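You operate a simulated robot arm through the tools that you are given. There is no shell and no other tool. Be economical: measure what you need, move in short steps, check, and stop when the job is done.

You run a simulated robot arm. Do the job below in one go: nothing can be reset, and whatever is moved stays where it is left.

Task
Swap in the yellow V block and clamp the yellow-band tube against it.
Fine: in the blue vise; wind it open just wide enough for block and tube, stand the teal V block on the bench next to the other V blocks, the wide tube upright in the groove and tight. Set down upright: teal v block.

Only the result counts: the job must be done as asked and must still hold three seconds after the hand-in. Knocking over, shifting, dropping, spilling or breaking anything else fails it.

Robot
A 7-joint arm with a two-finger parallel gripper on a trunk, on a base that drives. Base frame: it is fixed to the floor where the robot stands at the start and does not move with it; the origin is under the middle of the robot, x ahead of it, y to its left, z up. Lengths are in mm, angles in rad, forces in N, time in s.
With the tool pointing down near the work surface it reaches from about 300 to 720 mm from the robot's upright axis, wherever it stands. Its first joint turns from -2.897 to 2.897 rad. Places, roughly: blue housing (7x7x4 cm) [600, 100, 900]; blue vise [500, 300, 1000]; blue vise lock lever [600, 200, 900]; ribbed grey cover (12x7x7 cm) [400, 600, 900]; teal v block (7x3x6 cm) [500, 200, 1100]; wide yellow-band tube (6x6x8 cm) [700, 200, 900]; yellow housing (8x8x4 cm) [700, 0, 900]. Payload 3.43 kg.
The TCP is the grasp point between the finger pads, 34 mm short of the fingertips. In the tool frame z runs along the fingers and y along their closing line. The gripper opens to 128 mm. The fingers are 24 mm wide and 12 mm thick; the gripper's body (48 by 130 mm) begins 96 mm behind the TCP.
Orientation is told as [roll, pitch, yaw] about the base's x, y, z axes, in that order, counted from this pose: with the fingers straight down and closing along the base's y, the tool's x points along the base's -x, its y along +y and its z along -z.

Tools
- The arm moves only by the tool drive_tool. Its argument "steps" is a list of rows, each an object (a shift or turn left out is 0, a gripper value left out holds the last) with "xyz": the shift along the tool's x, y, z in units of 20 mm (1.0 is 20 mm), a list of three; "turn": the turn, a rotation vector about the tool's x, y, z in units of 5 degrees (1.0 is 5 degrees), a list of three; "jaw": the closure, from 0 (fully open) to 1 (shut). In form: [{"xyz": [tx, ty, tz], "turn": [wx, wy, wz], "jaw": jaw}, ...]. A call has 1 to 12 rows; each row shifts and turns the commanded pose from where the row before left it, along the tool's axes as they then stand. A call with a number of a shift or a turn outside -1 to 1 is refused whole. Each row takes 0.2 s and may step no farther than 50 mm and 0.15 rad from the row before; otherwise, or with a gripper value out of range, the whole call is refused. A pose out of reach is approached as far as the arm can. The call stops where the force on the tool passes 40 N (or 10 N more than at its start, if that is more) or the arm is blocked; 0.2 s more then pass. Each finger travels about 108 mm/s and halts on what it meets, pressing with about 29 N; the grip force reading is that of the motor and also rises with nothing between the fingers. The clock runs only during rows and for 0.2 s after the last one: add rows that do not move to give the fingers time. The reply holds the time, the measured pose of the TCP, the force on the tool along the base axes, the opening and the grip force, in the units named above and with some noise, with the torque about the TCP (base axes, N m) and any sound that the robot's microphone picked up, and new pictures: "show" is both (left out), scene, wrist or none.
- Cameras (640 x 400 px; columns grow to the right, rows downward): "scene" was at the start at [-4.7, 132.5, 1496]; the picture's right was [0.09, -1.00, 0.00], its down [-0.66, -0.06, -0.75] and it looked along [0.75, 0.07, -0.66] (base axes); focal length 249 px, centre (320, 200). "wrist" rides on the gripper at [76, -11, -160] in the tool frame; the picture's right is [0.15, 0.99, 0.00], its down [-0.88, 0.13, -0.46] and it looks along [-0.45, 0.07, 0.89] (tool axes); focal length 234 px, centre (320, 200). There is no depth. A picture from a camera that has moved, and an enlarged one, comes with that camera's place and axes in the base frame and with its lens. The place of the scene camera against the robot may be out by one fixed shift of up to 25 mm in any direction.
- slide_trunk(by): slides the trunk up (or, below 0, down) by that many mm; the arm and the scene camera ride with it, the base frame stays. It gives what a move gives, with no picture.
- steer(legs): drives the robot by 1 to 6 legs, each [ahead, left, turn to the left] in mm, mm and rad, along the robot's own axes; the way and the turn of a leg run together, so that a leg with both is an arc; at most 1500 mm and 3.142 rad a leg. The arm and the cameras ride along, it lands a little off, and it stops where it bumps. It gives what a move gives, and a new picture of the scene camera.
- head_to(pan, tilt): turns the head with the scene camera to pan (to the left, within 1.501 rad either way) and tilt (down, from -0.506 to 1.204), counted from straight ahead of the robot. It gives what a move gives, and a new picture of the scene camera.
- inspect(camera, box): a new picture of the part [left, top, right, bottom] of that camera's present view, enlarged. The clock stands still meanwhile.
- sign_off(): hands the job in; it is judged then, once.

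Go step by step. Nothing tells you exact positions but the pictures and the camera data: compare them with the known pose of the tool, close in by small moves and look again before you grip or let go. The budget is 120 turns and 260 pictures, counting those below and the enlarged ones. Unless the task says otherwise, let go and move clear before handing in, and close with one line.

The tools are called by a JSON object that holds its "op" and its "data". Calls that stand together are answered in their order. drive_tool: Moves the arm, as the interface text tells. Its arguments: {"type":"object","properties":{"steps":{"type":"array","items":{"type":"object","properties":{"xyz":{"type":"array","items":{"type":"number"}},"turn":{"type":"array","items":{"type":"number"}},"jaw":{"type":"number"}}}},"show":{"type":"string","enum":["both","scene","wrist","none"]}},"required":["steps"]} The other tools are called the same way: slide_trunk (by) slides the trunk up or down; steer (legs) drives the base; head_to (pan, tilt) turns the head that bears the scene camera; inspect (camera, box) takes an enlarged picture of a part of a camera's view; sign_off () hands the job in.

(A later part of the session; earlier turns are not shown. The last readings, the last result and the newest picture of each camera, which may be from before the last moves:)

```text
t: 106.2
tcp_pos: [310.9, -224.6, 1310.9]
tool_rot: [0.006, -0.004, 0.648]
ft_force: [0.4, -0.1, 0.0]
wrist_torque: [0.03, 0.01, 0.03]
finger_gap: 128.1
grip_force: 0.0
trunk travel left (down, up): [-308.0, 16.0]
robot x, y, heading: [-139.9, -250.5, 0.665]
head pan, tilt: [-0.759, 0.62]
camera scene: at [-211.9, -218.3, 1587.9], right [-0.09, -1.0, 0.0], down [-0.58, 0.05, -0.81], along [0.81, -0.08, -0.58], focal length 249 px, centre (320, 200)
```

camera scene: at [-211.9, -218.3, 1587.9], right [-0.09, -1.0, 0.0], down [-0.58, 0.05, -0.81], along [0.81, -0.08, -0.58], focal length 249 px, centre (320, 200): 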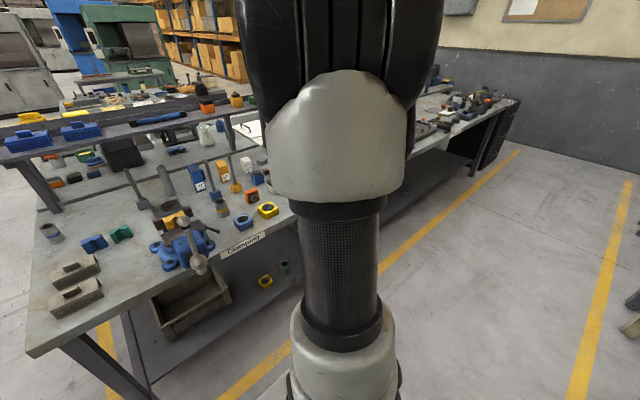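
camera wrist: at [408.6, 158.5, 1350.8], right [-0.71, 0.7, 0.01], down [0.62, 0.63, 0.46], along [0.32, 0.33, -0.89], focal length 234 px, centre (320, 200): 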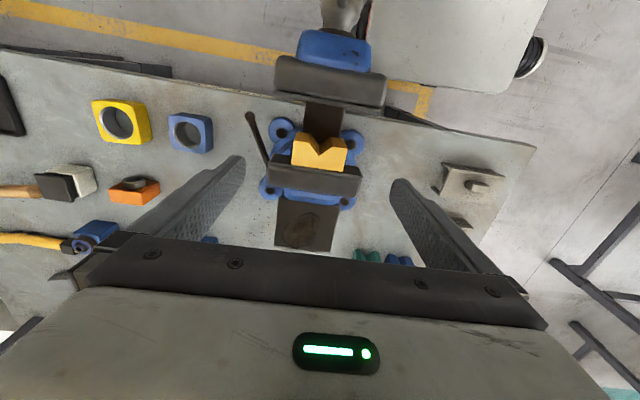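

Good position, about 600 mm in front of the crank. I'll aim the head at the crank.

{"op": "head_to", "data": {"pan": -0.1, "tilt": 0.65}}

{"op": "inspect", "data": {"camera": "scene", "box": [260, 130, 420, 270]}}

```text
t: 107.2
tcp_pos: [310.2, -224.8, 1311.0]
tool_rot: [0.005, -0.006, 0.648]
ft_force: [0.6, -0.3, -0.2]
wrist_torque: [0.0, -0.01, 0.03]
finger_gap: 128.2
grip_force: 0.0
trunk travel left (down, up): [-308.0, 16.0]
robot x, y, heading: [-145.8, -249.7, 0.662]
head pan, tilt: [-0.099, 0.649]
camera scene: at [-226.1, -163.5, 1585.3], right [0.54, -0.84, 0.0], down [-0.51, -0.32, -0.8], along [0.67, 0.43, -0.6], focal length 249 px, centre (320, 200)
```

scene: 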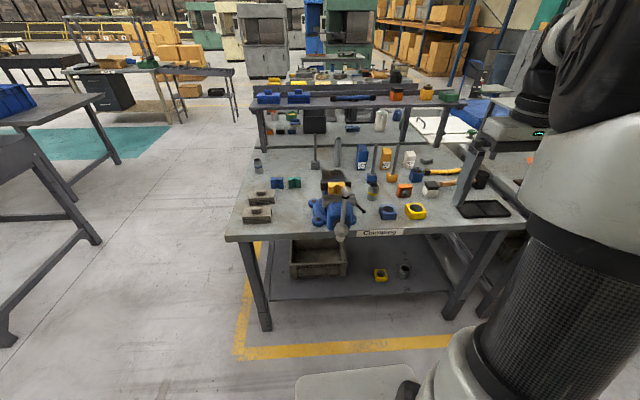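

```text
2.86 times, centred on (340, 200) of scene
camera zoom: at [-226.1, -163.5, 1585.3], right [0.54, -0.84, 0.0], down [-0.51, -0.32, -0.8], along [0.67, 0.43, -0.6], focal length 712 px, centre (263, 200)
```

zoom: 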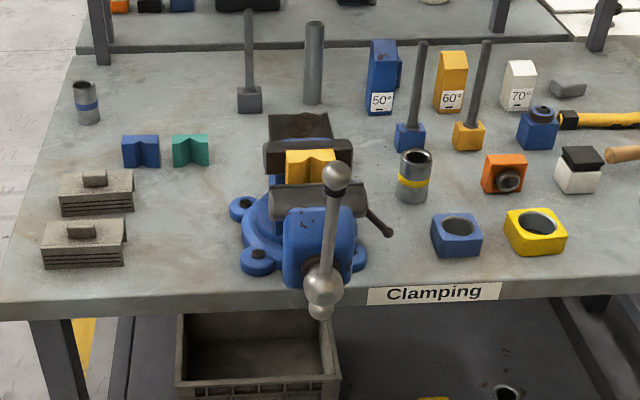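

This view is clear and everything still stands. I'll move the hand in front of the crank, then tilt it to point forward along the screw axis.

{"op": "drive_tool", "data": {"steps": [{"xyz": [-0.58, 0.93, 0], "jaw": 1}, {"xyz": [-0.58, 0.93, 0]}, {"xyz": [-0.58, 0.93, 0]}, {"xyz": [-0.58, 0.93, 0]}, {"xyz": [-0.58, 0.93, 0]}, {"xyz": [-0.58, 0.93, 0]}, {"xyz": [-0.58, 0.93, 0]}, {"xyz": [-0.58, 0.93, 0]}, {"xyz": [-0.58, 0.93, 0]}, {"xyz": [-0.58, 0.93, 0]}, {"xyz": [-0.58, 0.93, 0]}, {"xyz": [-0.58, 0.93, 0]}], "show": "none"}}

{"op": "drive_tool", "data": {"steps": [{"turn": [0, -1, 0]}, {"turn": [0, -1, 0]}, {"turn": [0, -1, 0]}, {"turn": [0, -1, 0]}, {"turn": [0, -1, 0]}, {"turn": [0, -1, 0]}, {"turn": [0, -1, 0]}, {"turn": [0, -1, 0]}, {"turn": [0, -1, 0]}, {}], "show": "scene"}}

```text
t: 109.8
tcp_pos: [287.9, 37.1, 1311.7]
tool_rot: [0.004, -0.004, 0.648]
ft_force: [0.3, -0.4, 0.5]
wrist_torque: [0.02, -0.04, 0.01]
finger_gap: 0.0
grip_force: 28.6
trunk travel left (down, up): [-308.0, 16.0]
robot x, y, heading: [-145.3, -246.0, 0.663]
head pan, tilt: [-0.099, 0.649]
```

```text
t: 112.0
tcp_pos: [285.1, 35.7, 1312.6]
tool_rot: [0.008, -0.792, 0.642]
ft_force: [-0.2, -0.4, -0.2]
wrist_torque: [-0.02, -0.03, 0.0]
finger_gap: 0.0
grip_force: 29.2
trunk travel left (down, up): [-308.0, 16.0]
robot x, y, heading: [-143.8, -252.4, 0.668]
head pan, tilt: [-0.099, 0.649]
camera scene: at [-226.1, -163.4, 1585.3], right [0.54, -0.84, 0.0], down [-0.51, -0.32, -0.8], along [0.67, 0.43, -0.6], focal length 249 px, centre (320, 200)
```

scene: 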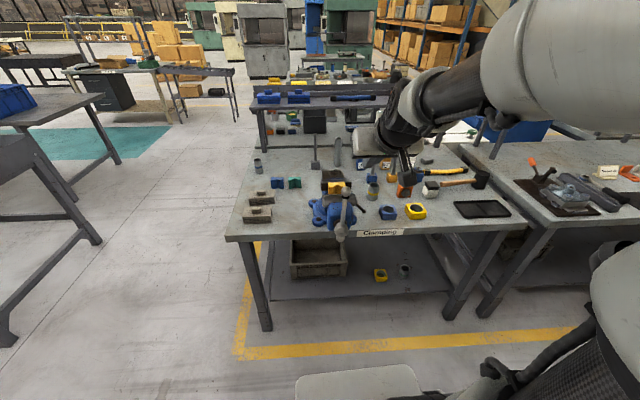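

Orientation is going the right way. Finishing the tilt to horizontal.

{"op": "drive_tool", "data": {"steps": [{"turn": [0, -1, 0]}, {"turn": [0, -1, 0]}, {"turn": [0, -1, 0]}, {"turn": [0, -1, 0]}, {"turn": [0, -1, 0]}, {"turn": [0, -1, 0]}, {"turn": [0, -1, 0]}, {"turn": [0, -1, 0]}, {"turn": [0, -0.85, 0]}, {}], "show": "both"}}

```text
t: 114.2
tcp_pos: [299.5, 44.2, 1318.7]
tool_rot: [0.629, -1.561, 0.02]
ft_force: [-0.4, -0.3, -0.4]
wrist_torque: [0.03, -0.02, 0.02]
finger_gap: 0.0
grip_force: 28.5
out of reach, approached as far as the arm can: row 8, 9
trunk travel left (down, up): [-308.0, 16.0]
robot x, y, heading: [-143.0, -248.4, 0.658]
head pan, tilt: [-0.099, 0.649]
camera scene: at [-226.1, -163.3, 1585.3], right [0.54, -0.84, 0.0], down [-0.51, -0.32, -0.8], along [0.67, 0.43, -0.6], focal length 249 px, centre (320, 200)
camera wrist: at [178.6, -60.8, 1243.7], right [-0.6, 0.79, -0.14], down [-0.43, -0.17, 0.89], along [0.67, 0.59, 0.44], focal length 234 px, centre (320, 200)
```

scene: 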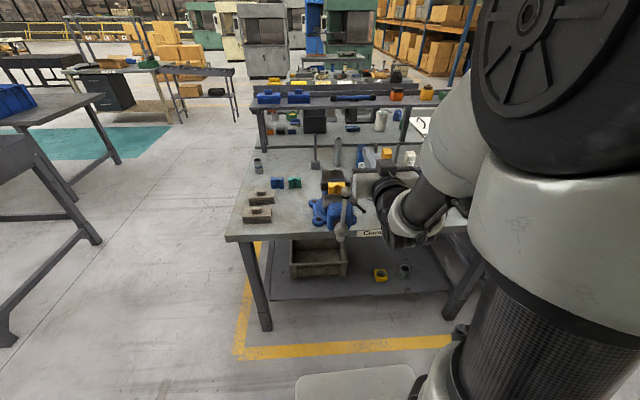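
wrist: 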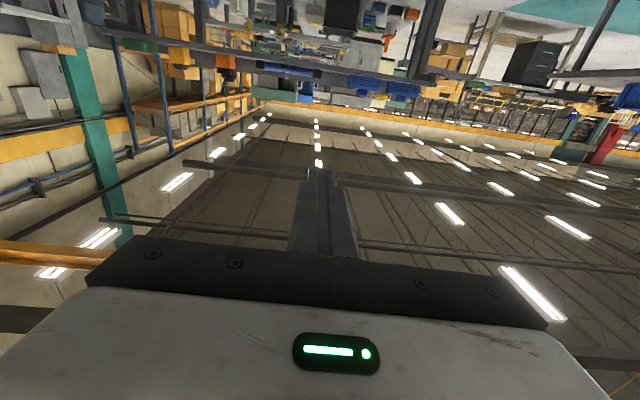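

The tool is horizontal. I'll lower with the trunk to the crank's height.

{"op": "slide_trunk", "data": {"by": -190}}

{"op": "drive_tool", "data": {"steps": [{}], "show": "scene"}}

{"op": "inspect", "data": {"camera": "scene", "box": [270, 120, 430, 260]}}

```text
t: 116.3
tcp_pos: [299.7, 45.3, 1128.0]
tool_rot: [0.546, -1.56, 0.102]
ft_force: [-0.4, 1.4, 0.3]
wrist_torque: [0.0, -0.01, 0.0]
finger_gap: 0.0
grip_force: 28.6
trunk travel left (down, up): [-118.0, 206.0]
robot x, y, heading: [-148.0, -247.8, 0.662]
head pan, tilt: [-0.099, 0.649]
```

```text
t: 116.7
tcp_pos: [300.5, 43.0, 1127.6]
tool_rot: [0.545, -1.562, 0.102]
ft_force: [0.3, 0.4, 0.3]
wrist_torque: [-0.02, 0.0, -0.03]
finger_gap: 0.0
grip_force: 29.3
trunk travel left (down, up): [-118.0, 206.0]
robot x, y, heading: [-146.8, -250.1, 0.667]
head pan, tilt: [-0.099, 0.649]
camera scene: at [-226.1, -163.4, 1395.3], right [0.54, -0.84, 0.0], down [-0.51, -0.32, -0.8], along [0.67, 0.43, -0.6], focal length 249 px, centre (320, 200)
```

scene: 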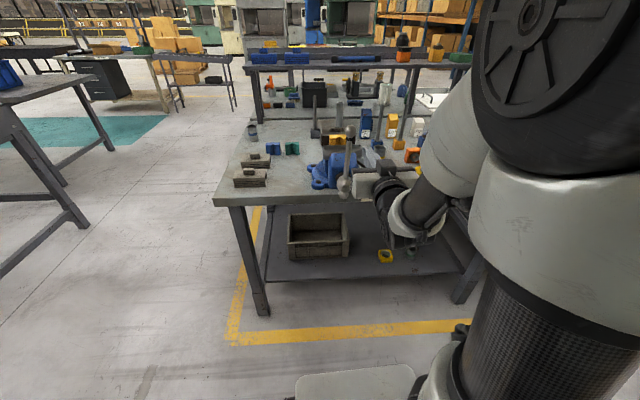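

```text
2.86 times, centred on (350, 190) of scene
camera zoom: at [-226.1, -163.4, 1395.3], right [0.54, -0.84, 0.0], down [-0.51, -0.32, -0.8], along [0.67, 0.43, -0.6], focal length 712 px, centre (234, 229)
```

zoom: 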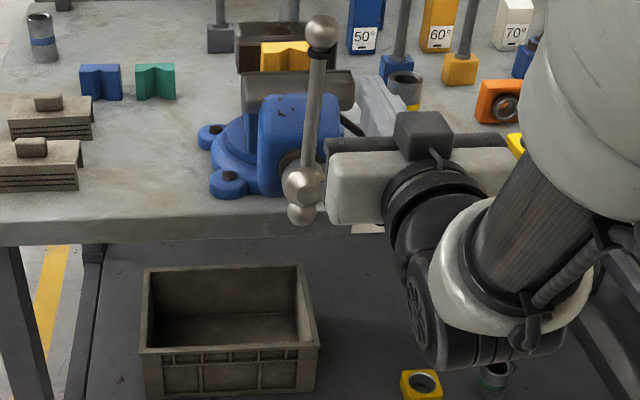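

The closed fingers sit right of the bar. Advancing 60 mm so they come alongside it.

{"op": "drive_tool", "data": {"steps": [{"xyz": [0, 0, 1]}, {"xyz": [0, 0, 1]}, {"xyz": [0, 0, 1]}, {}], "show": "none"}}

{"op": "inspect", "data": {"camera": "scene", "box": [310, 110, 410, 220]}}

```text
t: 117.7
tcp_pos: [347.1, 81.1, 1127.8]
tool_rot: [0.57, -1.56, 0.078]
ft_force: [0.2, 0.6, 0.5]
wrist_torque: [0.02, -0.02, 0.0]
finger_gap: 0.0
grip_force: 28.9
trunk travel left (down, up): [-118.0, 206.0]
robot x, y, heading: [-143.6, -247.4, 0.662]
head pan, tilt: [-0.099, 0.649]
```

```text
3.64 times, centred on (360, 165) of scene
camera zoom: at [-226.1, -163.3, 1395.3], right [0.54, -0.84, 0.0], down [-0.51, -0.32, -0.8], along [0.67, 0.43, -0.6], focal length 907 px, centre (174, 327)
```

zoom: 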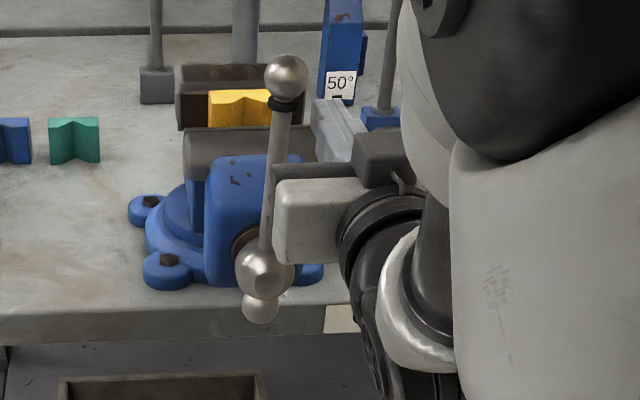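

Fingers are alongside the bar. Pushing gently left (counter-clockwise) and watching the force.

{"op": "drive_tool", "data": {"steps": [{"xyz": [0, 0.5, 0]}, {"xyz": [0, 0.5, 0]}, {"xyz": [0, 0.5, 0]}, {"xyz": [0, 0.5, 0]}, {"xyz": [0, 0.5, 0]}, {}], "show": "none"}}

{"op": "inspect", "data": {"camera": "scene", "box": [310, 110, 410, 220]}}

```text
t: 119.1
tcp_pos: [317.4, 119.6, 1126.9]
tool_rot: [0.559, -1.561, 0.089]
ft_force: [0.2, -0.3, -0.4]
wrist_torque: [-0.03, -0.01, 0.0]
finger_gap: 0.2
grip_force: 29.7
trunk travel left (down, up): [-118.0, 206.0]
robot x, y, heading: [-146.8, -247.7, 0.667]
head pan, tilt: [-0.099, 0.649]
```

```text
3.64 times, centred on (360, 165) of scene
camera zoom: at [-226.1, -163.4, 1395.3], right [0.54, -0.84, 0.0], down [-0.51, -0.32, -0.8], along [0.67, 0.43, -0.6], focal length 907 px, centre (174, 327)
```

zoom: 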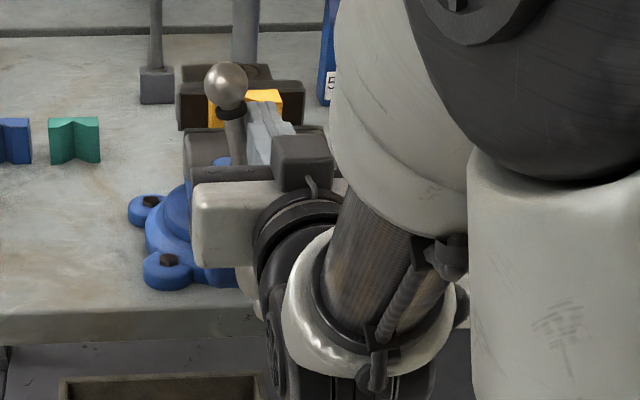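

The crank turns freely with almost no force. I'll follow the circle (radius ~107 about the hub) through 90° and check the jaw.

{"op": "drive_tool", "data": {"steps": [{"xyz": [0.08, 0.93, 0]}, {"xyz": [0.24, 0.9, 0]}, {"xyz": [0.395, 0.85, 0]}, {"xyz": [0.536, 0.766, 0]}, {"xyz": [0.661, 0.661, 0]}, {"xyz": [0.766, 0.536, 0]}, {"xyz": [0.85, 0.395, 0]}, {"xyz": [0.9, 0.24, 0]}, {"xyz": [0.93, 0.08, 0]}, {}], "show": "scene"}}

{"op": "inspect", "data": {"camera": "scene", "box": [290, 110, 410, 230]}}

```text
t: 121.3
tcp_pos: [251.0, 205.1, 1020.9]
tool_rot: [0.536, -1.56, 0.109]
ft_force: [-0.3, -0.6, -0.1]
wrist_torque: [0.01, 0.05, -0.01]
finger_gap: 0.0
grip_force: 29.0
trunk travel left (down, up): [-118.0, 206.0]
robot x, y, heading: [-143.1, -246.9, 0.666]
head pan, tilt: [-0.099, 0.649]
camera scene: at [-226.1, -163.3, 1395.2], right [0.54, -0.84, 0.0], down [-0.51, -0.32, -0.8], along [0.67, 0.43, -0.6], focal length 249 px, centre (320, 200)
```

scene: 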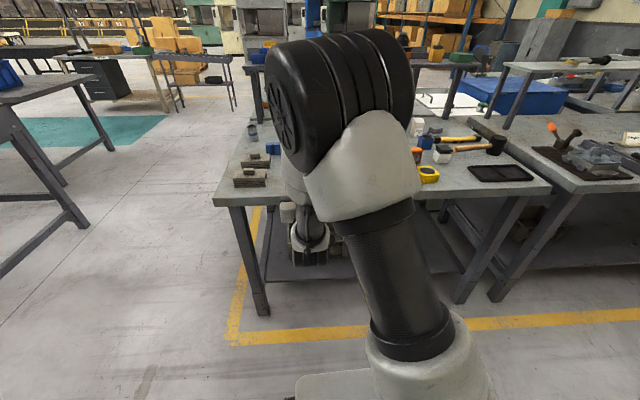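

```text
3.33 times, centred on (350, 170) of scene
camera zoom: at [-226.1, -163.3, 1395.2], right [0.54, -0.84, 0.0], down [-0.51, -0.32, -0.8], along [0.67, 0.43, -0.6], focal length 831 px, centre (220, 300)
```

zoom: 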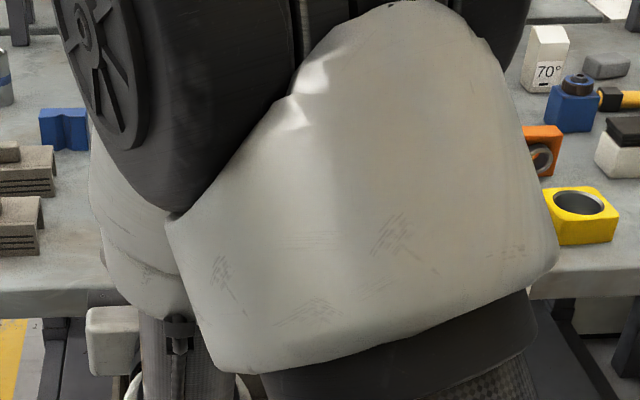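

TCP is where expected with no resistance, though the view is blocked by the elbow. Continuing through the next 90° toward the bottom.

{"op": "drive_tool", "data": {"steps": [{"xyz": [0.93, -0.08, 0]}, {"xyz": [0.9, -0.24, 0]}, {"xyz": [0.85, -0.395, 0]}, {"xyz": [0.766, -0.536, 0]}, {"xyz": [0.661, -0.661, 0]}, {"xyz": [0.536, -0.766, 0]}, {"xyz": [0.395, -0.85, 0]}, {"xyz": [0.24, -0.9, 0]}, {"xyz": [0.08, -0.93, 0]}, {}], "show": "scene"}}

{"op": "inspect", "data": {"camera": "scene", "box": [290, 110, 410, 230]}}

```text
t: 123.5
tcp_pos: [316.4, 119.7, 913.2]
tool_rot: [0.565, -1.561, 0.079]
ft_force: [0.5, -0.1, -0.1]
wrist_torque: [0.03, 0.01, 0.02]
finger_gap: 0.0
grip_force: 29.2
trunk travel left (down, up): [-118.0, 206.0]
robot x, y, heading: [-145.0, -251.5, 0.664]
head pan, tilt: [-0.099, 0.649]
camera scene: at [-226.0, -163.4, 1395.3], right [0.54, -0.84, 0.0], down [-0.51, -0.32, -0.8], along [0.67, 0.43, -0.6], focal length 249 px, centre (320, 200)
```

scene: 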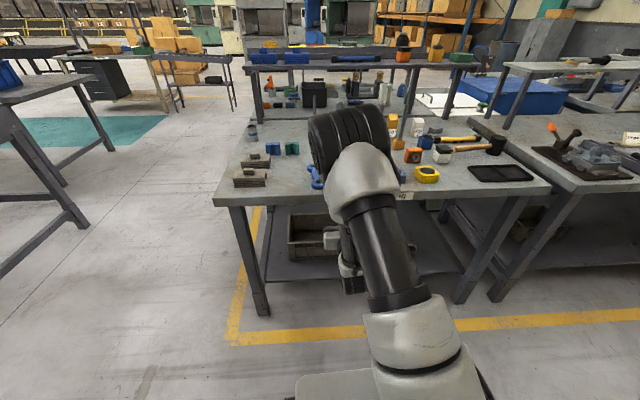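

```text
3.33 times, centred on (350, 170) of scene
camera zoom: at [-226.0, -163.4, 1395.3], right [0.54, -0.84, 0.0], down [-0.51, -0.32, -0.8], along [0.67, 0.43, -0.6], focal length 831 px, centre (220, 300)
```

zoom: 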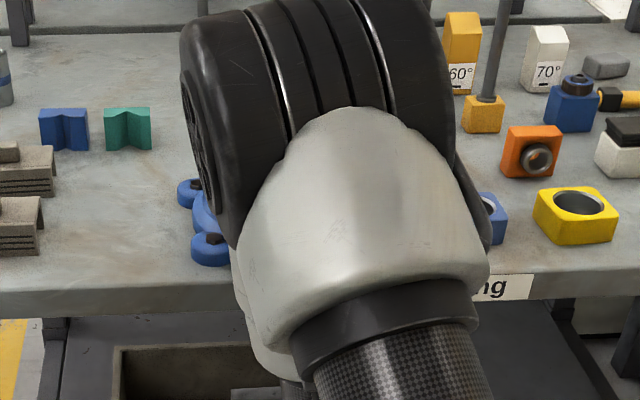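

{"op": "drive_tool", "data": {"steps": [{"xyz": [-0.08, -0.93, 0]}, {"xyz": [-0.24, -0.9, 0]}, {"xyz": [-0.395, -0.85, 0]}, {"xyz": [-0.536, -0.766, 0]}, {"xyz": [-0.661, -0.661, 0]}, {"xyz": [-0.766, -0.536, 0]}, {"xyz": [-0.85, -0.395, 0]}, {"xyz": [-0.9, -0.24, 0]}, {"xyz": [-0.93, -0.08, 0]}, {}], "show": "scene"}}

{"op": "inspect", "data": {"camera": "scene", "box": [290, 110, 410, 230]}}

```text
t: 125.7
tcp_pos: [381.7, 33.4, 1020.9]
tool_rot: [0.64, -1.563, 0.008]
ft_force: [1.6, -1.2, -1.7]
wrist_torque: [-0.04, 0.01, -0.02]
finger_gap: 0.1
grip_force: 28.7
trunk travel left (down, up): [-118.0, 206.0]
robot x, y, heading: [-145.0, -248.5, 0.665]
head pan, tilt: [-0.099, 0.649]
camera scene: at [-225.9, -163.5, 1395.4], right [0.54, -0.84, 0.0], down [-0.51, -0.32, -0.8], along [0.67, 0.43, -0.6], focal length 249 px, centre (320, 200)
```

scene: 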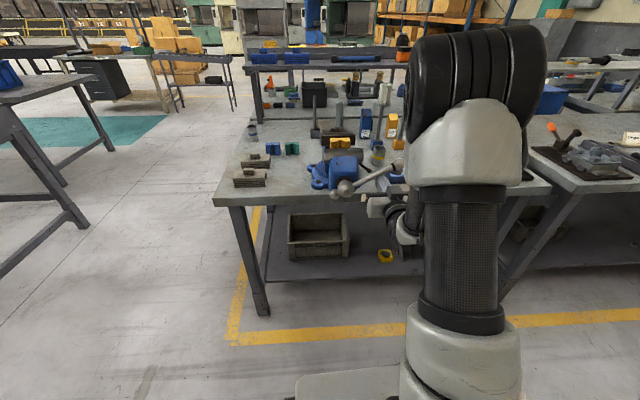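

```text
3.33 times, centred on (350, 170) of scene
camera zoom: at [-225.9, -163.5, 1395.4], right [0.54, -0.84, 0.0], down [-0.51, -0.32, -0.8], along [0.67, 0.43, -0.6], focal length 831 px, centre (220, 300)
```

zoom: 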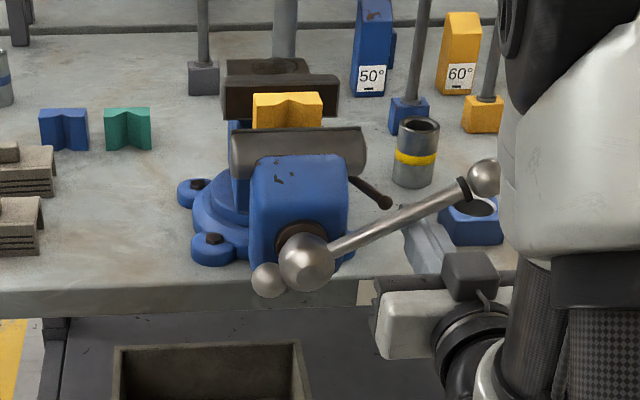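

The crank followed for about 290°. The jaw opened by roughly 13–17 mm, and the block rode along on the slide as expected. Now retract, rise, and turn the tool back down.

{"op": "drive_tool", "data": {"steps": [{"xyz": [0.1, 0, -0.5]}, {"xyz": [0.2, 0, -1]}, {"xyz": [0, 0, -1]}, {"xyz": [0, 0, -1]}, {"xyz": [0, 0, -1]}, {}], "show": "none"}}

{"op": "slide_trunk", "data": {"by": 200}}

{"op": "drive_tool", "data": {"steps": [{"xyz": [-0.5, 0, 0], "turn": [0, 1, 0]}, {"turn": [0, 1, 0]}, {"turn": [0, 1, 0]}, {"turn": [0, 1, 0]}, {"turn": [0, 1, 0]}, {"turn": [0, 1, 0]}, {"turn": [0, 1, 0]}, {"turn": [0, 1, 0]}, {"turn": [0, 1, 0]}, {"turn": [0, 1, 0]}, {"turn": [0, 1, 0]}, {"turn": [0, 1, 0]}], "show": "none"}}

{"op": "drive_tool", "data": {"steps": [{"turn": [0, 1, 0]}, {"turn": [0, 1, 0]}, {"turn": [0, 1, 0]}, {"turn": [0, 1, 0]}, {"turn": [0, 1, 0]}, {"turn": [0, 0.85, 0]}, {}], "show": "scene"}}

```text
t: 127.1
tcp_pos: [331.9, -14.7, 1011.3]
tool_rot: [0.541, -1.56, 0.106]
ft_force: [0.5, 0.1, 0.2]
wrist_torque: [0.03, -0.01, 0.02]
finger_gap: 0.1
grip_force: 28.7
out of reach, approached as far as the arm can: row 4, 5
trunk travel left (down, up): [-118.0, 206.0]
robot x, y, heading: [-141.4, -247.8, 0.667]
head pan, tilt: [-0.099, 0.649]
```

```text
t: 129.3
tcp_pos: [331.7, -14.0, 1210.7]
tool_rot: [0.541, -1.56, 0.107]
ft_force: [0.2, -0.4, 0.1]
wrist_torque: [0.02, 0.01, -0.02]
finger_gap: 0.5
grip_force: 28.9
trunk travel left (down, up): [-318.0, 6.0]
robot x, y, heading: [-142.6, -253.1, 0.663]
head pan, tilt: [-0.099, 0.649]
```

```text
t: 131.9
tcp_pos: [332.0, -13.5, 1221.0]
tool_rot: [0.005, -0.513, 0.645]
ft_force: [-0.8, -0.1, -0.7]
wrist_torque: [0.0, 0.01, -0.02]
finger_gap: 0.0
grip_force: 29.2
trunk travel left (down, up): [-318.0, 6.0]
robot x, y, heading: [-142.5, -247.1, 0.663]
head pan, tilt: [-0.099, 0.649]
```

```text
t: 133.5
tcp_pos: [332.9, -13.5, 1221.3]
tool_rot: [0.006, -0.004, 0.647]
ft_force: [0.0, -0.3, -0.5]
wrist_torque: [-0.02, 0.05, 0.03]
finger_gap: 0.2
grip_force: 28.8
trunk travel left (down, up): [-318.0, 6.0]
robot x, y, heading: [-141.5, -251.2, 0.667]
head pan, tilt: [-0.099, 0.649]
camera scene: at [-226.1, -163.4, 1595.3], right [0.54, -0.84, 0.0], down [-0.51, -0.32, -0.8], along [0.67, 0.43, -0.6], focal length 249 px, centre (320, 200)
```

scene: 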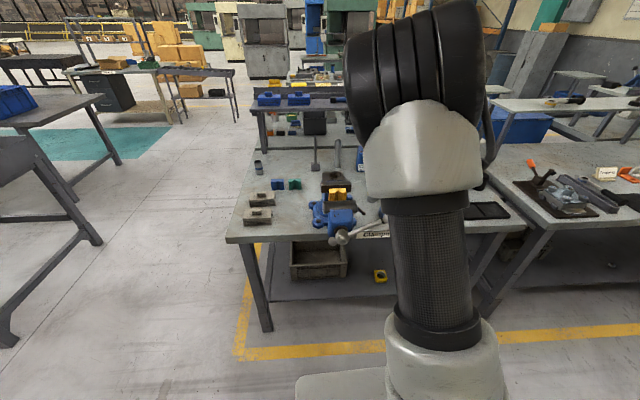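

Tool is pointing down again. I'll raise it and drive back in toward the bench, between vise and tube reach.

{"op": "drive_tool", "data": {"steps": [{"xyz": [0, 0, -1]}, {"xyz": [0, 0, -1]}, {"xyz": [0, 0, -1]}, {"xyz": [0, 0, -1]}, {"xyz": [0, 0, -1], "jaw": 0}, {}], "show": "none"}}

{"op": "steer", "data": {"legs": [[0, 155, -0.016], [380, 0, 0]]}}

{"op": "drive_tool", "data": {"steps": [{}], "show": "wrist"}}

```text
t: 134.9
tcp_pos: [332.1, -14.7, 1322.2]
tool_rot: [0.005, -0.003, 0.65]
ft_force: [-0.4, 0.4, 0.5]
wrist_torque: [-0.02, 0.03, 0.04]
finger_gap: 124.3
grip_force: 0.0
trunk travel left (down, up): [-318.0, 6.0]
robot x, y, heading: [-145.5, -249.2, 0.666]
head pan, tilt: [-0.099, 0.649]
```

```text
t: 139.0
tcp_pos: [548.8, 332.9, 1322.4]
tool_rot: [0.004, -0.003, 0.63]
ft_force: [0.2, 0.0, -0.6]
wrist_torque: [0.0, -0.01, 0.03]
finger_gap: 128.1
grip_force: 0.1
trunk travel left (down, up): [-318.0, 6.0]
robot x, y, heading: [67.3, 105.3, 0.645]
head pan, tilt: [-0.099, 0.649]
camera scene: at [-11.9, 193.3, 1595.2], right [0.52, -0.85, 0.0], down [-0.52, -0.32, -0.8], along [0.68, 0.41, -0.6], focal length 249 px, centre (320, 200)
```

scene: 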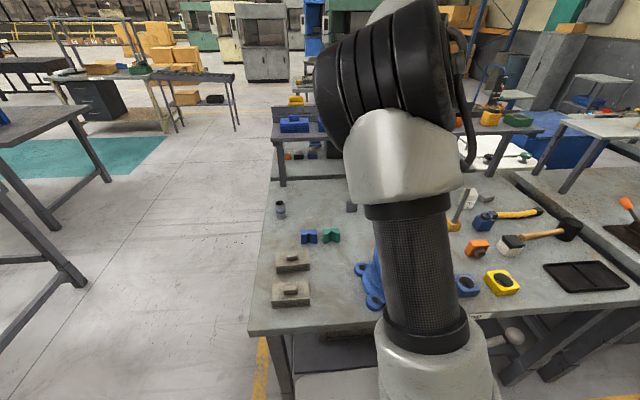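

```text
t: 139.4
tcp_pos: [549.1, 332.1, 1323.1]
tool_rot: [0.004, -0.002, 0.632]
ft_force: [0.0, -0.1, 0.5]
wrist_torque: [0.02, -0.02, -0.02]
finger_gap: 127.8
grip_force: 0.1
trunk travel left (down, up): [-318.0, 6.0]
robot x, y, heading: [67.4, 102.8, 0.646]
head pan, tilt: [-0.099, 0.649]
camera wrist: at [494.5, 278.3, 1481.4], right [-0.7, 0.71, 0.01], down [0.64, 0.62, 0.46], along [0.32, 0.33, -0.89], focal length 234 px, centre (320, 200)
```

wrist: 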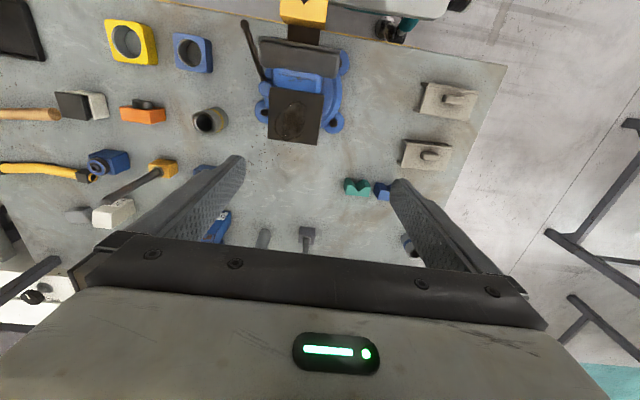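

Good. Now back over the vise to see how block and jaws stand.

{"op": "drive_tool", "data": {"steps": [{"xyz": [0.875, -0.274, 0.8], "turn": [0, 0, -0.18]}, {"xyz": [0.875, -0.274, 0.8]}, {"xyz": [0.875, -0.274, 0.8]}, {"xyz": [0.875, -0.274, 0.8]}, {"xyz": [0.875, -0.274, 0.8]}, {"xyz": [0.875, -0.274, 0.8]}, {"xyz": [0.875, -0.274, 0.8]}, {"xyz": [0.875, -0.274, 0.8]}, {}], "show": "wrist"}}

{"op": "inspect", "data": {"camera": "wrist", "box": [250, 50, 390, 220]}}

```text
t: 141.4
tcp_pos: [463.7, 213.5, 1194.3]
tool_rot: [0.006, -0.005, 0.647]
ft_force: [-0.1, -0.3, 0.1]
wrist_torque: [-0.01, -0.03, -0.03]
finger_gap: 128.1
grip_force: 0.0
trunk travel left (down, up): [-318.0, 6.0]
robot x, y, heading: [68.3, 107.6, 0.648]
head pan, tilt: [-0.099, 0.649]
camera wrist: at [409.9, 158.4, 1353.1], right [-0.71, 0.7, 0.0], down [0.63, 0.63, 0.46], along [0.32, 0.33, -0.89], focal length 234 px, centre (320, 200)
```

wrist: 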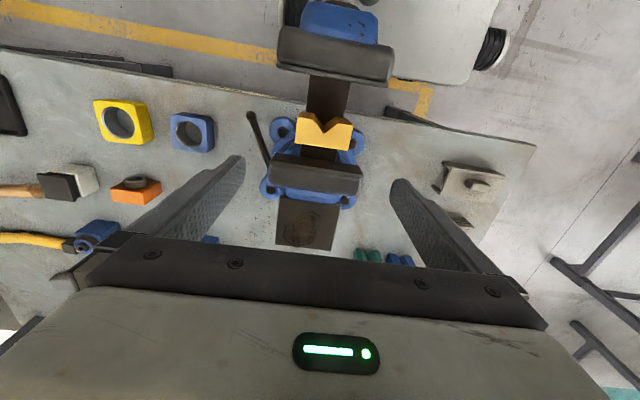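

```text
2.35 times, centred on (320, 135) of wrist
camera zoom: at [409.9, 158.4, 1353.1], right [-0.71, 0.7, 0.0], down [0.63, 0.63, 0.46], along [0.32, 0.33, -0.89], focal length 551 px, centre (320, 353)
```

zoom: 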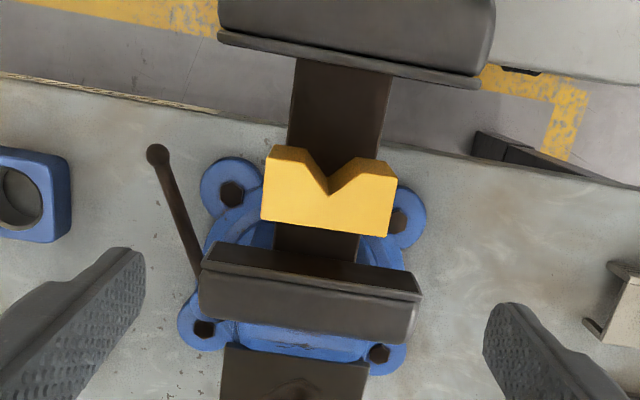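

The jaw opened 25 mm (gap now ~95) and the block rode 24 mm forward with the slide. I'll regrip it, lift slightly, and set it back against the rear jaw.

{"op": "drive_tool", "data": {"steps": [{"xyz": [0.63, 0, 0], "turn": [0, 0.087, 0], "jaw": 0.3}, {"xyz": [0.63, 0, 0]}, {}], "show": "none"}}

{"op": "slide_trunk", "data": {"by": -60}}

{"op": "inspect", "data": {"camera": "wrist", "box": [220, 80, 420, 240]}}

```text
t: 142.2
tcp_pos: [443.4, 199.5, 1193.3]
tool_rot: [0.005, 0.003, 0.646]
ft_force: [0.0, 0.1, 0.0]
wrist_torque: [0.01, 0.02, 0.01]
finger_gap: 89.6
grip_force: 0.0
trunk travel left (down, up): [-318.0, 6.0]
robot x, y, heading: [67.7, 106.4, 0.646]
head pan, tilt: [-0.099, 0.649]
```

```text
t: 143.2
tcp_pos: [444.5, 198.0, 1132.4]
tool_rot: [0.005, 0.002, 0.646]
ft_force: [-0.3, -0.3, 0.3]
wrist_torque: [-0.01, 0.01, 0.01]
finger_gap: 89.6
grip_force: 0.1
trunk travel left (down, up): [-258.0, 66.0]
robot x, y, heading: [69.0, 103.9, 0.645]
head pan, tilt: [-0.099, 0.649]
```

```text
2.50 times, centred on (320, 160) of wrist
camera zoom: at [390.7, 144.7, 1293.5], right [-0.71, 0.7, 0.01], down [0.63, 0.63, 0.45], along [0.31, 0.33, -0.89], focal length 585 px, centre (320, 300)
```

zoom: 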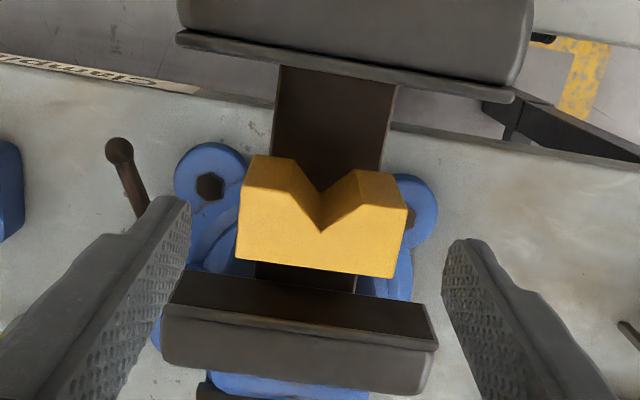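

Centred on the block. Lower and grip it.

{"op": "slide_trunk", "data": {"by": -57}}

{"op": "drive_tool", "data": {"steps": [{"jaw": 1}, {"jaw": 1}, {"jaw": 1}, {"jaw": 1}, {"xyz": [0, 0, -0.1]}, {"xyz": [0, 0, -0.1]}, {"xyz": [0, 0, -0.1]}], "show": "none"}}

{"op": "drive_tool", "data": {"steps": [{"xyz": [-0.15, 0, 0]}, {"xyz": [-0.25, 0, 0]}, {"xyz": [-0.25, 0, 0]}, {"xyz": [-0.2, 0, 0]}, {"xyz": [-0.1, 0, 0]}, {}], "show": "none"}}

```text
t: 144.2
tcp_pos: [442.9, 199.4, 1076.9]
tool_rot: [0.006, 0.004, 0.647]
ft_force: [-0.1, 0.3, 0.1]
wrist_torque: [0.0, 0.0, -0.03]
finger_gap: 89.7
grip_force: 0.1
trunk travel left (down, up): [-201.0, 123.0]
robot x, y, heading: [68.5, 104.6, 0.648]
head pan, tilt: [-0.099, 0.649]
```

```text
t: 145.8
tcp_pos: [442.7, 200.1, 1082.0]
tool_rot: [0.005, 0.003, 0.646]
ft_force: [0.7, -0.3, -5.8]
wrist_torque: [0.01, -0.04, 0.01]
finger_gap: 63.8
grip_force: 28.9
trunk travel left (down, up): [-201.0, 123.0]
robot x, y, heading: [67.9, 105.8, 0.648]
head pan, tilt: [-0.099, 0.649]
```

```text
t: 147.2
tcp_pos: [458.4, 209.8, 1083.5]
tool_rot: [0.007, 0.005, 0.647]
ft_force: [-0.5, 0.3, -5.9]
wrist_torque: [-0.04, 0.01, 0.02]
finger_gap: 63.9
grip_force: 28.5
trunk travel left (down, up): [-201.0, 123.0]
robot x, y, heading: [69.2, 105.6, 0.649]
head pan, tilt: [-0.099, 0.649]
```

{"op": "drive_tool", "data": {"steps": [{"xyz": [-0.1, 0, 0]}, {"xyz": [-0.1, 0, 0]}, {}], "show": "none"}}

{"op": "drive_tool", "data": {"steps": [{"xyz": [-0.1, 0, 0]}, {}], "show": "none"}}

```text
t: 148.0
tcp_pos: [461.5, 212.2, 1081.1]
tool_rot: [0.006, 0.002, 0.645]
ft_force: [0.5, 0.4, -6.5]
wrist_torque: [-0.02, 0.03, 0.04]
finger_gap: 63.8
grip_force: 29.6
trunk travel left (down, up): [-201.0, 123.0]
robot x, y, heading: [64.7, 105.6, 0.647]
head pan, tilt: [-0.099, 0.649]
```

```text
t: 148.6
tcp_pos: [463.7, 213.8, 1082.3]
tool_rot: [0.005, 0.002, 0.646]
ft_force: [0.3, 0.2, -6.1]
wrist_torque: [-0.05, 0.03, 0.0]
finger_gap: 63.8
grip_force: 29.0
trunk travel left (down, up): [-201.0, 123.0]
robot x, y, heading: [65.9, 105.4, 0.648]
head pan, tilt: [-0.099, 0.649]
```

No contact yet; continuing back in small steps.

{"op": "drive_tool", "data": {"steps": [{"xyz": [-0.1, 0, 0]}, {"xyz": [-0.1, 0, 0]}, {}], "show": "none"}}

{"op": "drive_tool", "data": {"steps": [{"xyz": [-0.1, 0, 0]}, {"xyz": [-0.1, 0, 0]}, {}], "show": "none"}}

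```text
t: 149.4
tcp_pos: [463.9, 214.8, 1081.6]
tool_rot: [0.007, 0.004, 0.644]
ft_force: [-13.4, -6.3, -6.0]
wrist_torque: [-0.06, 0.07, -0.43]
finger_gap: 63.9
grip_force: 28.5
trunk travel left (down, up): [-201.0, 123.0]
robot x, y, heading: [68.2, 108.8, 0.651]
head pan, tilt: [-0.099, 0.649]
```

```text
t: 150.2
tcp_pos: [468.0, 216.6, 1082.0]
tool_rot: [0.005, 0.005, 0.643]
ft_force: [-21.7, -10.9, -1.4]
wrist_torque: [-0.21, 0.37, -0.7]
finger_gap: 64.1
grip_force: 28.8
trunk travel left (down, up): [-201.0, 123.0]
robot x, y, heading: [66.7, 105.4, 0.649]
head pan, tilt: [-0.099, 0.649]
```

The block is against the rear jaw. Relieving the push slightly, then lowering and releasing.

{"op": "drive_tool", "data": {"steps": [{"xyz": [0.2, 0, 0], "turn": [0, 0, 0.1]}, {}], "show": "none"}}

{"op": "slide_trunk", "data": {"by": -5}}

{"op": "slide_trunk", "data": {"by": -3}}

```text
t: 150.8
tcp_pos: [468.2, 216.4, 1082.6]
tool_rot: [0.004, -0.002, 0.64]
ft_force: [-4.7, -1.2, -5.9]
wrist_torque: [-0.07, 0.2, -0.11]
finger_gap: 63.8
grip_force: 28.9
trunk travel left (down, up): [-201.0, 123.0]
robot x, y, heading: [70.9, 105.9, 0.652]
head pan, tilt: [-0.099, 0.649]
```

```text
t: 151.3
tcp_pos: [468.5, 216.0, 1077.0]
tool_rot: [0.005, 0.001, 0.637]
ft_force: [0.3, 0.6, -5.8]
wrist_torque: [0.0, 0.0, -0.01]
finger_gap: 63.7
grip_force: 28.8
trunk travel left (down, up): [-196.0, 128.0]
robot x, y, heading: [67.2, 101.4, 0.647]
head pan, tilt: [-0.099, 0.649]
```

```text
t: 151.8
tcp_pos: [466.6, 215.7, 1076.2]
tool_rot: [0.003, -0.002, 0.637]
ft_force: [-0.2, 4.3, 22.5]
wrist_torque: [-0.44, -0.22, -0.18]
finger_gap: 63.9
grip_force: 28.8
trunk travel left (down, up): [-193.0, 131.0]
robot x, y, heading: [65.6, 104.2, 0.651]
head pan, tilt: [-0.099, 0.649]
```

On the slide. Release and rise.

{"op": "drive_tool", "data": {"steps": [{"jaw": 0.4}, {"jaw": 0.4}, {}], "show": "none"}}

{"op": "slide_trunk", "data": {"by": 120}}

{"op": "drive_tool", "data": {"steps": [{"jaw": 0}, {}, {}], "show": "wrist"}}

{"op": "inspect", "data": {"camera": "wrist", "box": [250, 50, 390, 220]}}

{"op": "inspect", "data": {"camera": "wrist", "box": [150, 160, 250, 240]}}

```text
t: 152.7
tcp_pos: [465.7, 217.2, 1074.9]
tool_rot: [0.005, 0.002, 0.638]
ft_force: [-0.1, -0.7, 0.1]
wrist_torque: [-0.02, 0.0, 0.01]
finger_gap: 76.6
grip_force: 0.0
trunk travel left (down, up): [-193.0, 131.0]
robot x, y, heading: [67.9, 104.3, 0.645]
head pan, tilt: [-0.099, 0.649]
```

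```text
t: 154.2
tcp_pos: [467.3, 215.5, 1194.3]
tool_rot: [0.004, 0.004, 0.637]
ft_force: [-0.9, -0.6, -0.1]
wrist_torque: [0.0, 0.02, -0.03]
finger_gap: 76.9
grip_force: 0.0
trunk travel left (down, up): [-313.0, 11.0]
robot x, y, heading: [73.1, 105.4, 0.649]
head pan, tilt: [-0.099, 0.649]
```

```text
t: 154.9
tcp_pos: [467.4, 217.0, 1193.9]
tool_rot: [0.006, 0.003, 0.636]
ft_force: [0.9, -0.2, -0.6]
wrist_torque: [0.0, -0.01, -0.03]
finger_gap: 128.3
grip_force: 0.0
trunk travel left (down, up): [-313.0, 11.0]
robot x, y, heading: [68.3, 105.0, 0.647]
head pan, tilt: [-0.099, 0.649]
camera wrist: at [413.4, 162.5, 1354.5], right [-0.71, 0.71, 0.01], down [0.63, 0.63, 0.45], along [0.32, 0.32, -0.89], focal length 234 px, centre (320, 200)
```

wrist: 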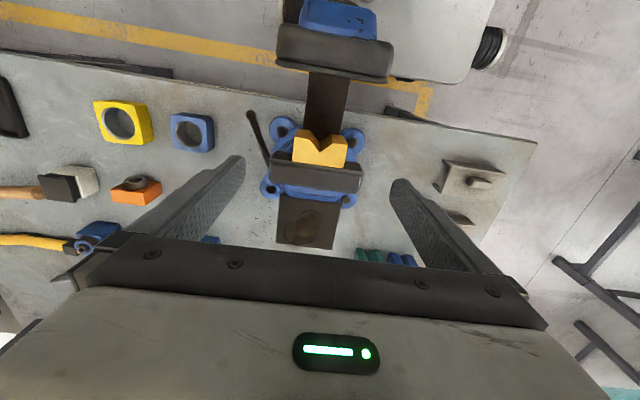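

```text
2.35 times, centred on (320, 135) of wrist
camera zoom: at [413.4, 162.5, 1354.5], right [-0.71, 0.71, 0.01], down [0.63, 0.63, 0.45], along [0.32, 0.32, -0.89], focal length 551 px, centre (320, 353)
```

zoom: 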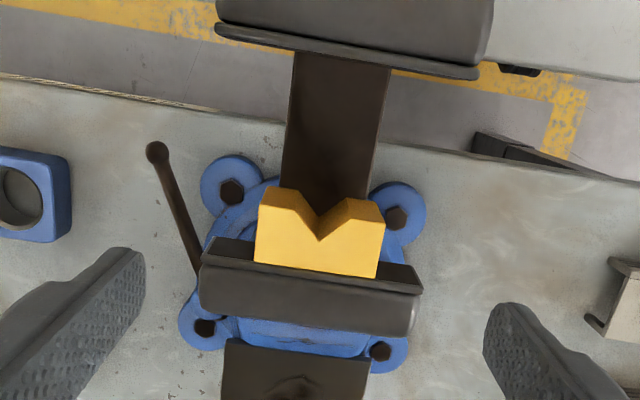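

```text
5.00 times, centred on (200, 200) of wrist
camera zoom: at [413.4, 162.5, 1354.5], right [-0.71, 0.71, 0.01], down [0.63, 0.63, 0.45], along [0.32, 0.32, -0.89], focal length 1171 px, centre (920, 200)
```

zoom: 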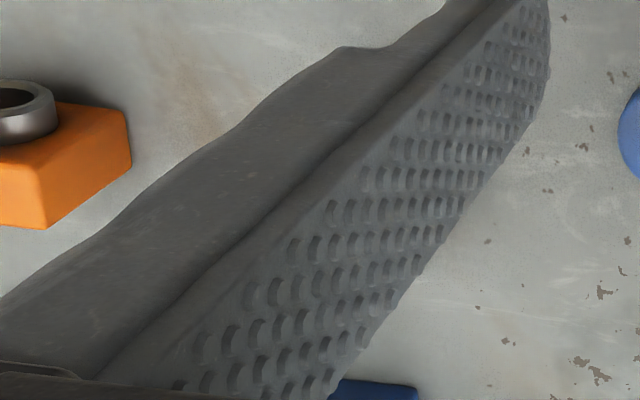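

Yellow now stands at the rear jaw with ample room in front. Next the tube, at about (726, 163); moving the hand over it.

{"op": "drive_tool", "data": {"steps": [{"xyz": [-0.8, -0.895, 0], "turn": [0, 0, -0.13]}, {"xyz": [-0.8, -0.895, 0]}, {"xyz": [-0.8, -0.895, 0]}, {"xyz": [-0.8, -0.895, 0]}, {"xyz": [-0.8, -0.895, 0]}, {"xyz": [-0.8, -0.895, 0]}, {"xyz": [-0.8, -0.895, 0]}, {"xyz": [-0.8, -0.895, 0]}, {"xyz": [-0.8, -0.895, 0]}, {"xyz": [-0.8, -0.895, 0]}, {"xyz": [-0.8, -0.895, 0]}, {}], "show": "wrist"}}

{"op": "inspect", "data": {"camera": "wrist", "box": [220, 60, 420, 240]}}

```text
t: 157.6
tcp_pos: [726.1, 163.7, 1192.0]
tool_rot: [0.007, 0.003, 0.649]
ft_force: [0.4, -0.3, 0.9]
wrist_torque: [0.03, 0.03, 0.0]
finger_gap: 127.9
grip_force: 0.1
trunk travel left (down, up): [-313.0, 11.0]
robot x, y, heading: [67.5, 106.1, 0.648]
head pan, tilt: [-0.099, 0.649]
camera wrist: at [673.6, 109.9, 1352.4], right [-0.71, 0.7, 0.01], down [0.63, 0.63, 0.45], along [0.31, 0.33, -0.89], focal length 234 px, centre (320, 200)
```

wrist: 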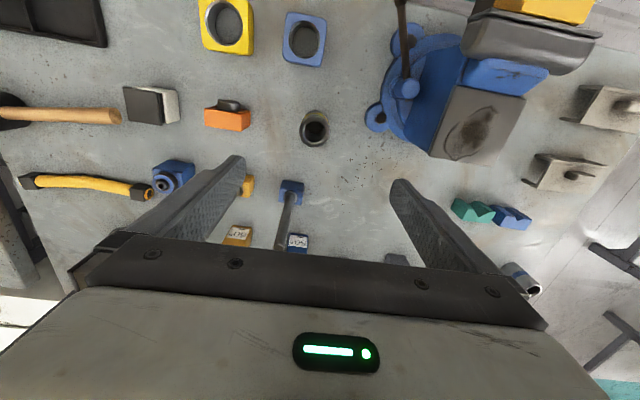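

```text
2.22 times, centred on (320, 150) of wrist
camera zoom: at [673.6, 109.9, 1352.4], right [-0.71, 0.7, 0.01], down [0.63, 0.63, 0.45], along [0.31, 0.33, -0.89], focal length 520 px, centre (320, 311)
```

zoom: 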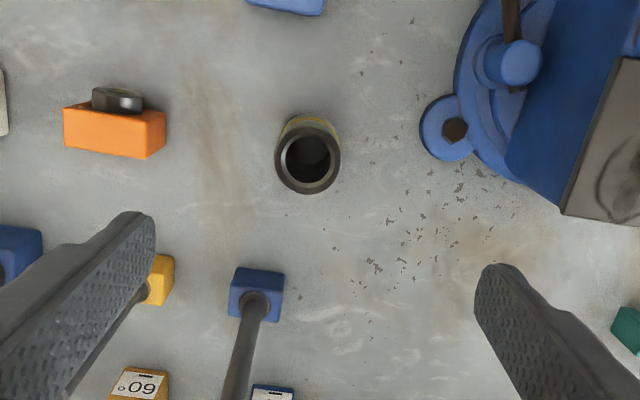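

The tube is about 48 mm across and nearly under the hand. Correcting and lowering with the trunk.

{"op": "drive_tool", "data": {"steps": [{"xyz": [-0.15, -0.35, 0], "jaw": 0.25}, {}], "show": "none"}}

{"op": "slide_trunk", "data": {"by": -190}}

{"op": "inspect", "data": {"camera": "wrist", "box": [220, 80, 420, 240]}}

```text
t: 158.2
tcp_pos: [733.5, 160.9, 1192.4]
tool_rot: [0.005, 0.004, 0.649]
ft_force: [0.1, -0.4, -0.2]
wrist_torque: [0.02, -0.01, 0.0]
finger_gap: 96.1
grip_force: 0.1
trunk travel left (down, up): [-313.0, 11.0]
robot x, y, heading: [66.2, 106.9, 0.649]
head pan, tilt: [-0.099, 0.649]
```

```text
t: 160.2
tcp_pos: [731.8, 159.6, 1002.6]
tool_rot: [0.005, 0.005, 0.647]
ft_force: [0.8, -0.3, -0.4]
wrist_torque: [-0.01, -0.03, 0.01]
finger_gap: 95.9
grip_force: 0.0
trunk travel left (down, up): [-123.0, 201.0]
robot x, y, heading: [67.9, 108.1, 0.653]
head pan, tilt: [-0.099, 0.649]
```

```text
2.50 times, centred on (320, 160) of wrist
camera zoom: at [680.0, 106.3, 1162.5], right [-0.71, 0.7, 0.01], down [0.63, 0.63, 0.45], along [0.31, 0.33, -0.89], focal length 585 px, centre (320, 300)
```

zoom: 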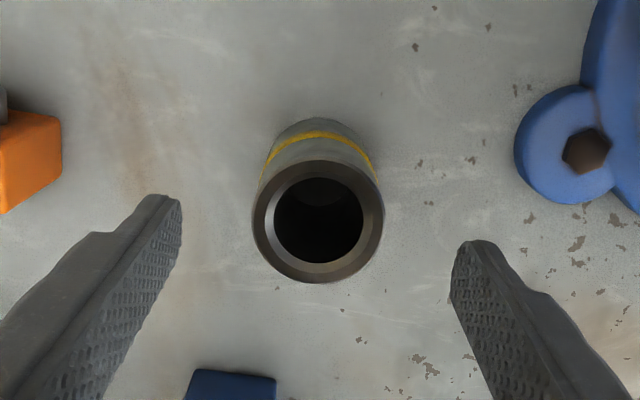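

Nearly centred; small correction, then down and grip.

{"op": "drive_tool", "data": {"steps": [{"xyz": [0.2, 0, 0]}, {}], "show": "none"}}

{"op": "slide_trunk", "data": {"by": -70}}

{"op": "drive_tool", "data": {"steps": [{"jaw": 1}, {"jaw": 1}, {"jaw": 1}, {"jaw": 1}], "show": "wrist"}}

{"op": "inspect", "data": {"camera": "wrist", "box": [220, 80, 420, 240]}}

```text
t: 160.8
tcp_pos: [729.9, 158.2, 1004.0]
tool_rot: [0.005, 0.003, 0.648]
ft_force: [0.2, 0.7, 0.0]
wrist_torque: [0.02, -0.02, 0.01]
finger_gap: 96.1
grip_force: 0.1
trunk travel left (down, up): [-123.0, 201.0]
robot x, y, heading: [68.4, 104.8, 0.645]
head pan, tilt: [-0.099, 0.649]
```

```text
t: 161.9
tcp_pos: [727.2, 160.2, 944.1]
tool_rot: [-0.001, -0.009, 0.649]
ft_force: [0.0, 0.7, 0.1]
wrist_torque: [0.0, 0.01, 0.01]
finger_gap: 95.9
grip_force: 0.2
trunk travel left (down, up): [-53.0, 271.0]
robot x, y, heading: [65.5, 106.9, 0.65]
head pan, tilt: [-0.099, 0.649]
```

```text
t: 162.9
tcp_pos: [726.4, 159.4, 944.4]
tool_rot: [-0.001, -0.014, 0.649]
ft_force: [0.2, -1.3, 0.6]
wrist_torque: [-0.01, 0.03, -0.03]
finger_gap: 51.7
grip_force: 28.9
trunk travel left (down, up): [-53.0, 271.0]
robot x, y, heading: [64.2, 105.6, 0.643]
head pan, tilt: [-0.099, 0.649]
camera wrist: at [670.8, 104.2, 1103.4], right [-0.71, 0.7, 0.0], down [0.62, 0.63, 0.47], along [0.33, 0.33, -0.88], focal length 234 px, centre (320, 200)
```

wrist: 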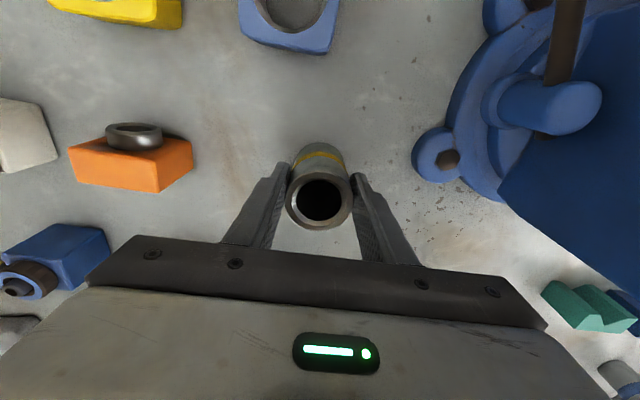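

```text
2.50 times, centred on (320, 160) of wrist
camera zoom: at [670.8, 104.2, 1103.4], right [-0.71, 0.7, 0.0], down [0.62, 0.63, 0.47], along [0.33, 0.33, -0.88], focal length 585 px, centre (320, 300)
```

zoom: 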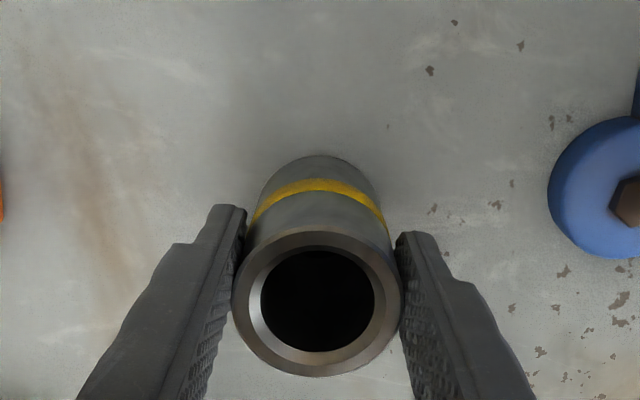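

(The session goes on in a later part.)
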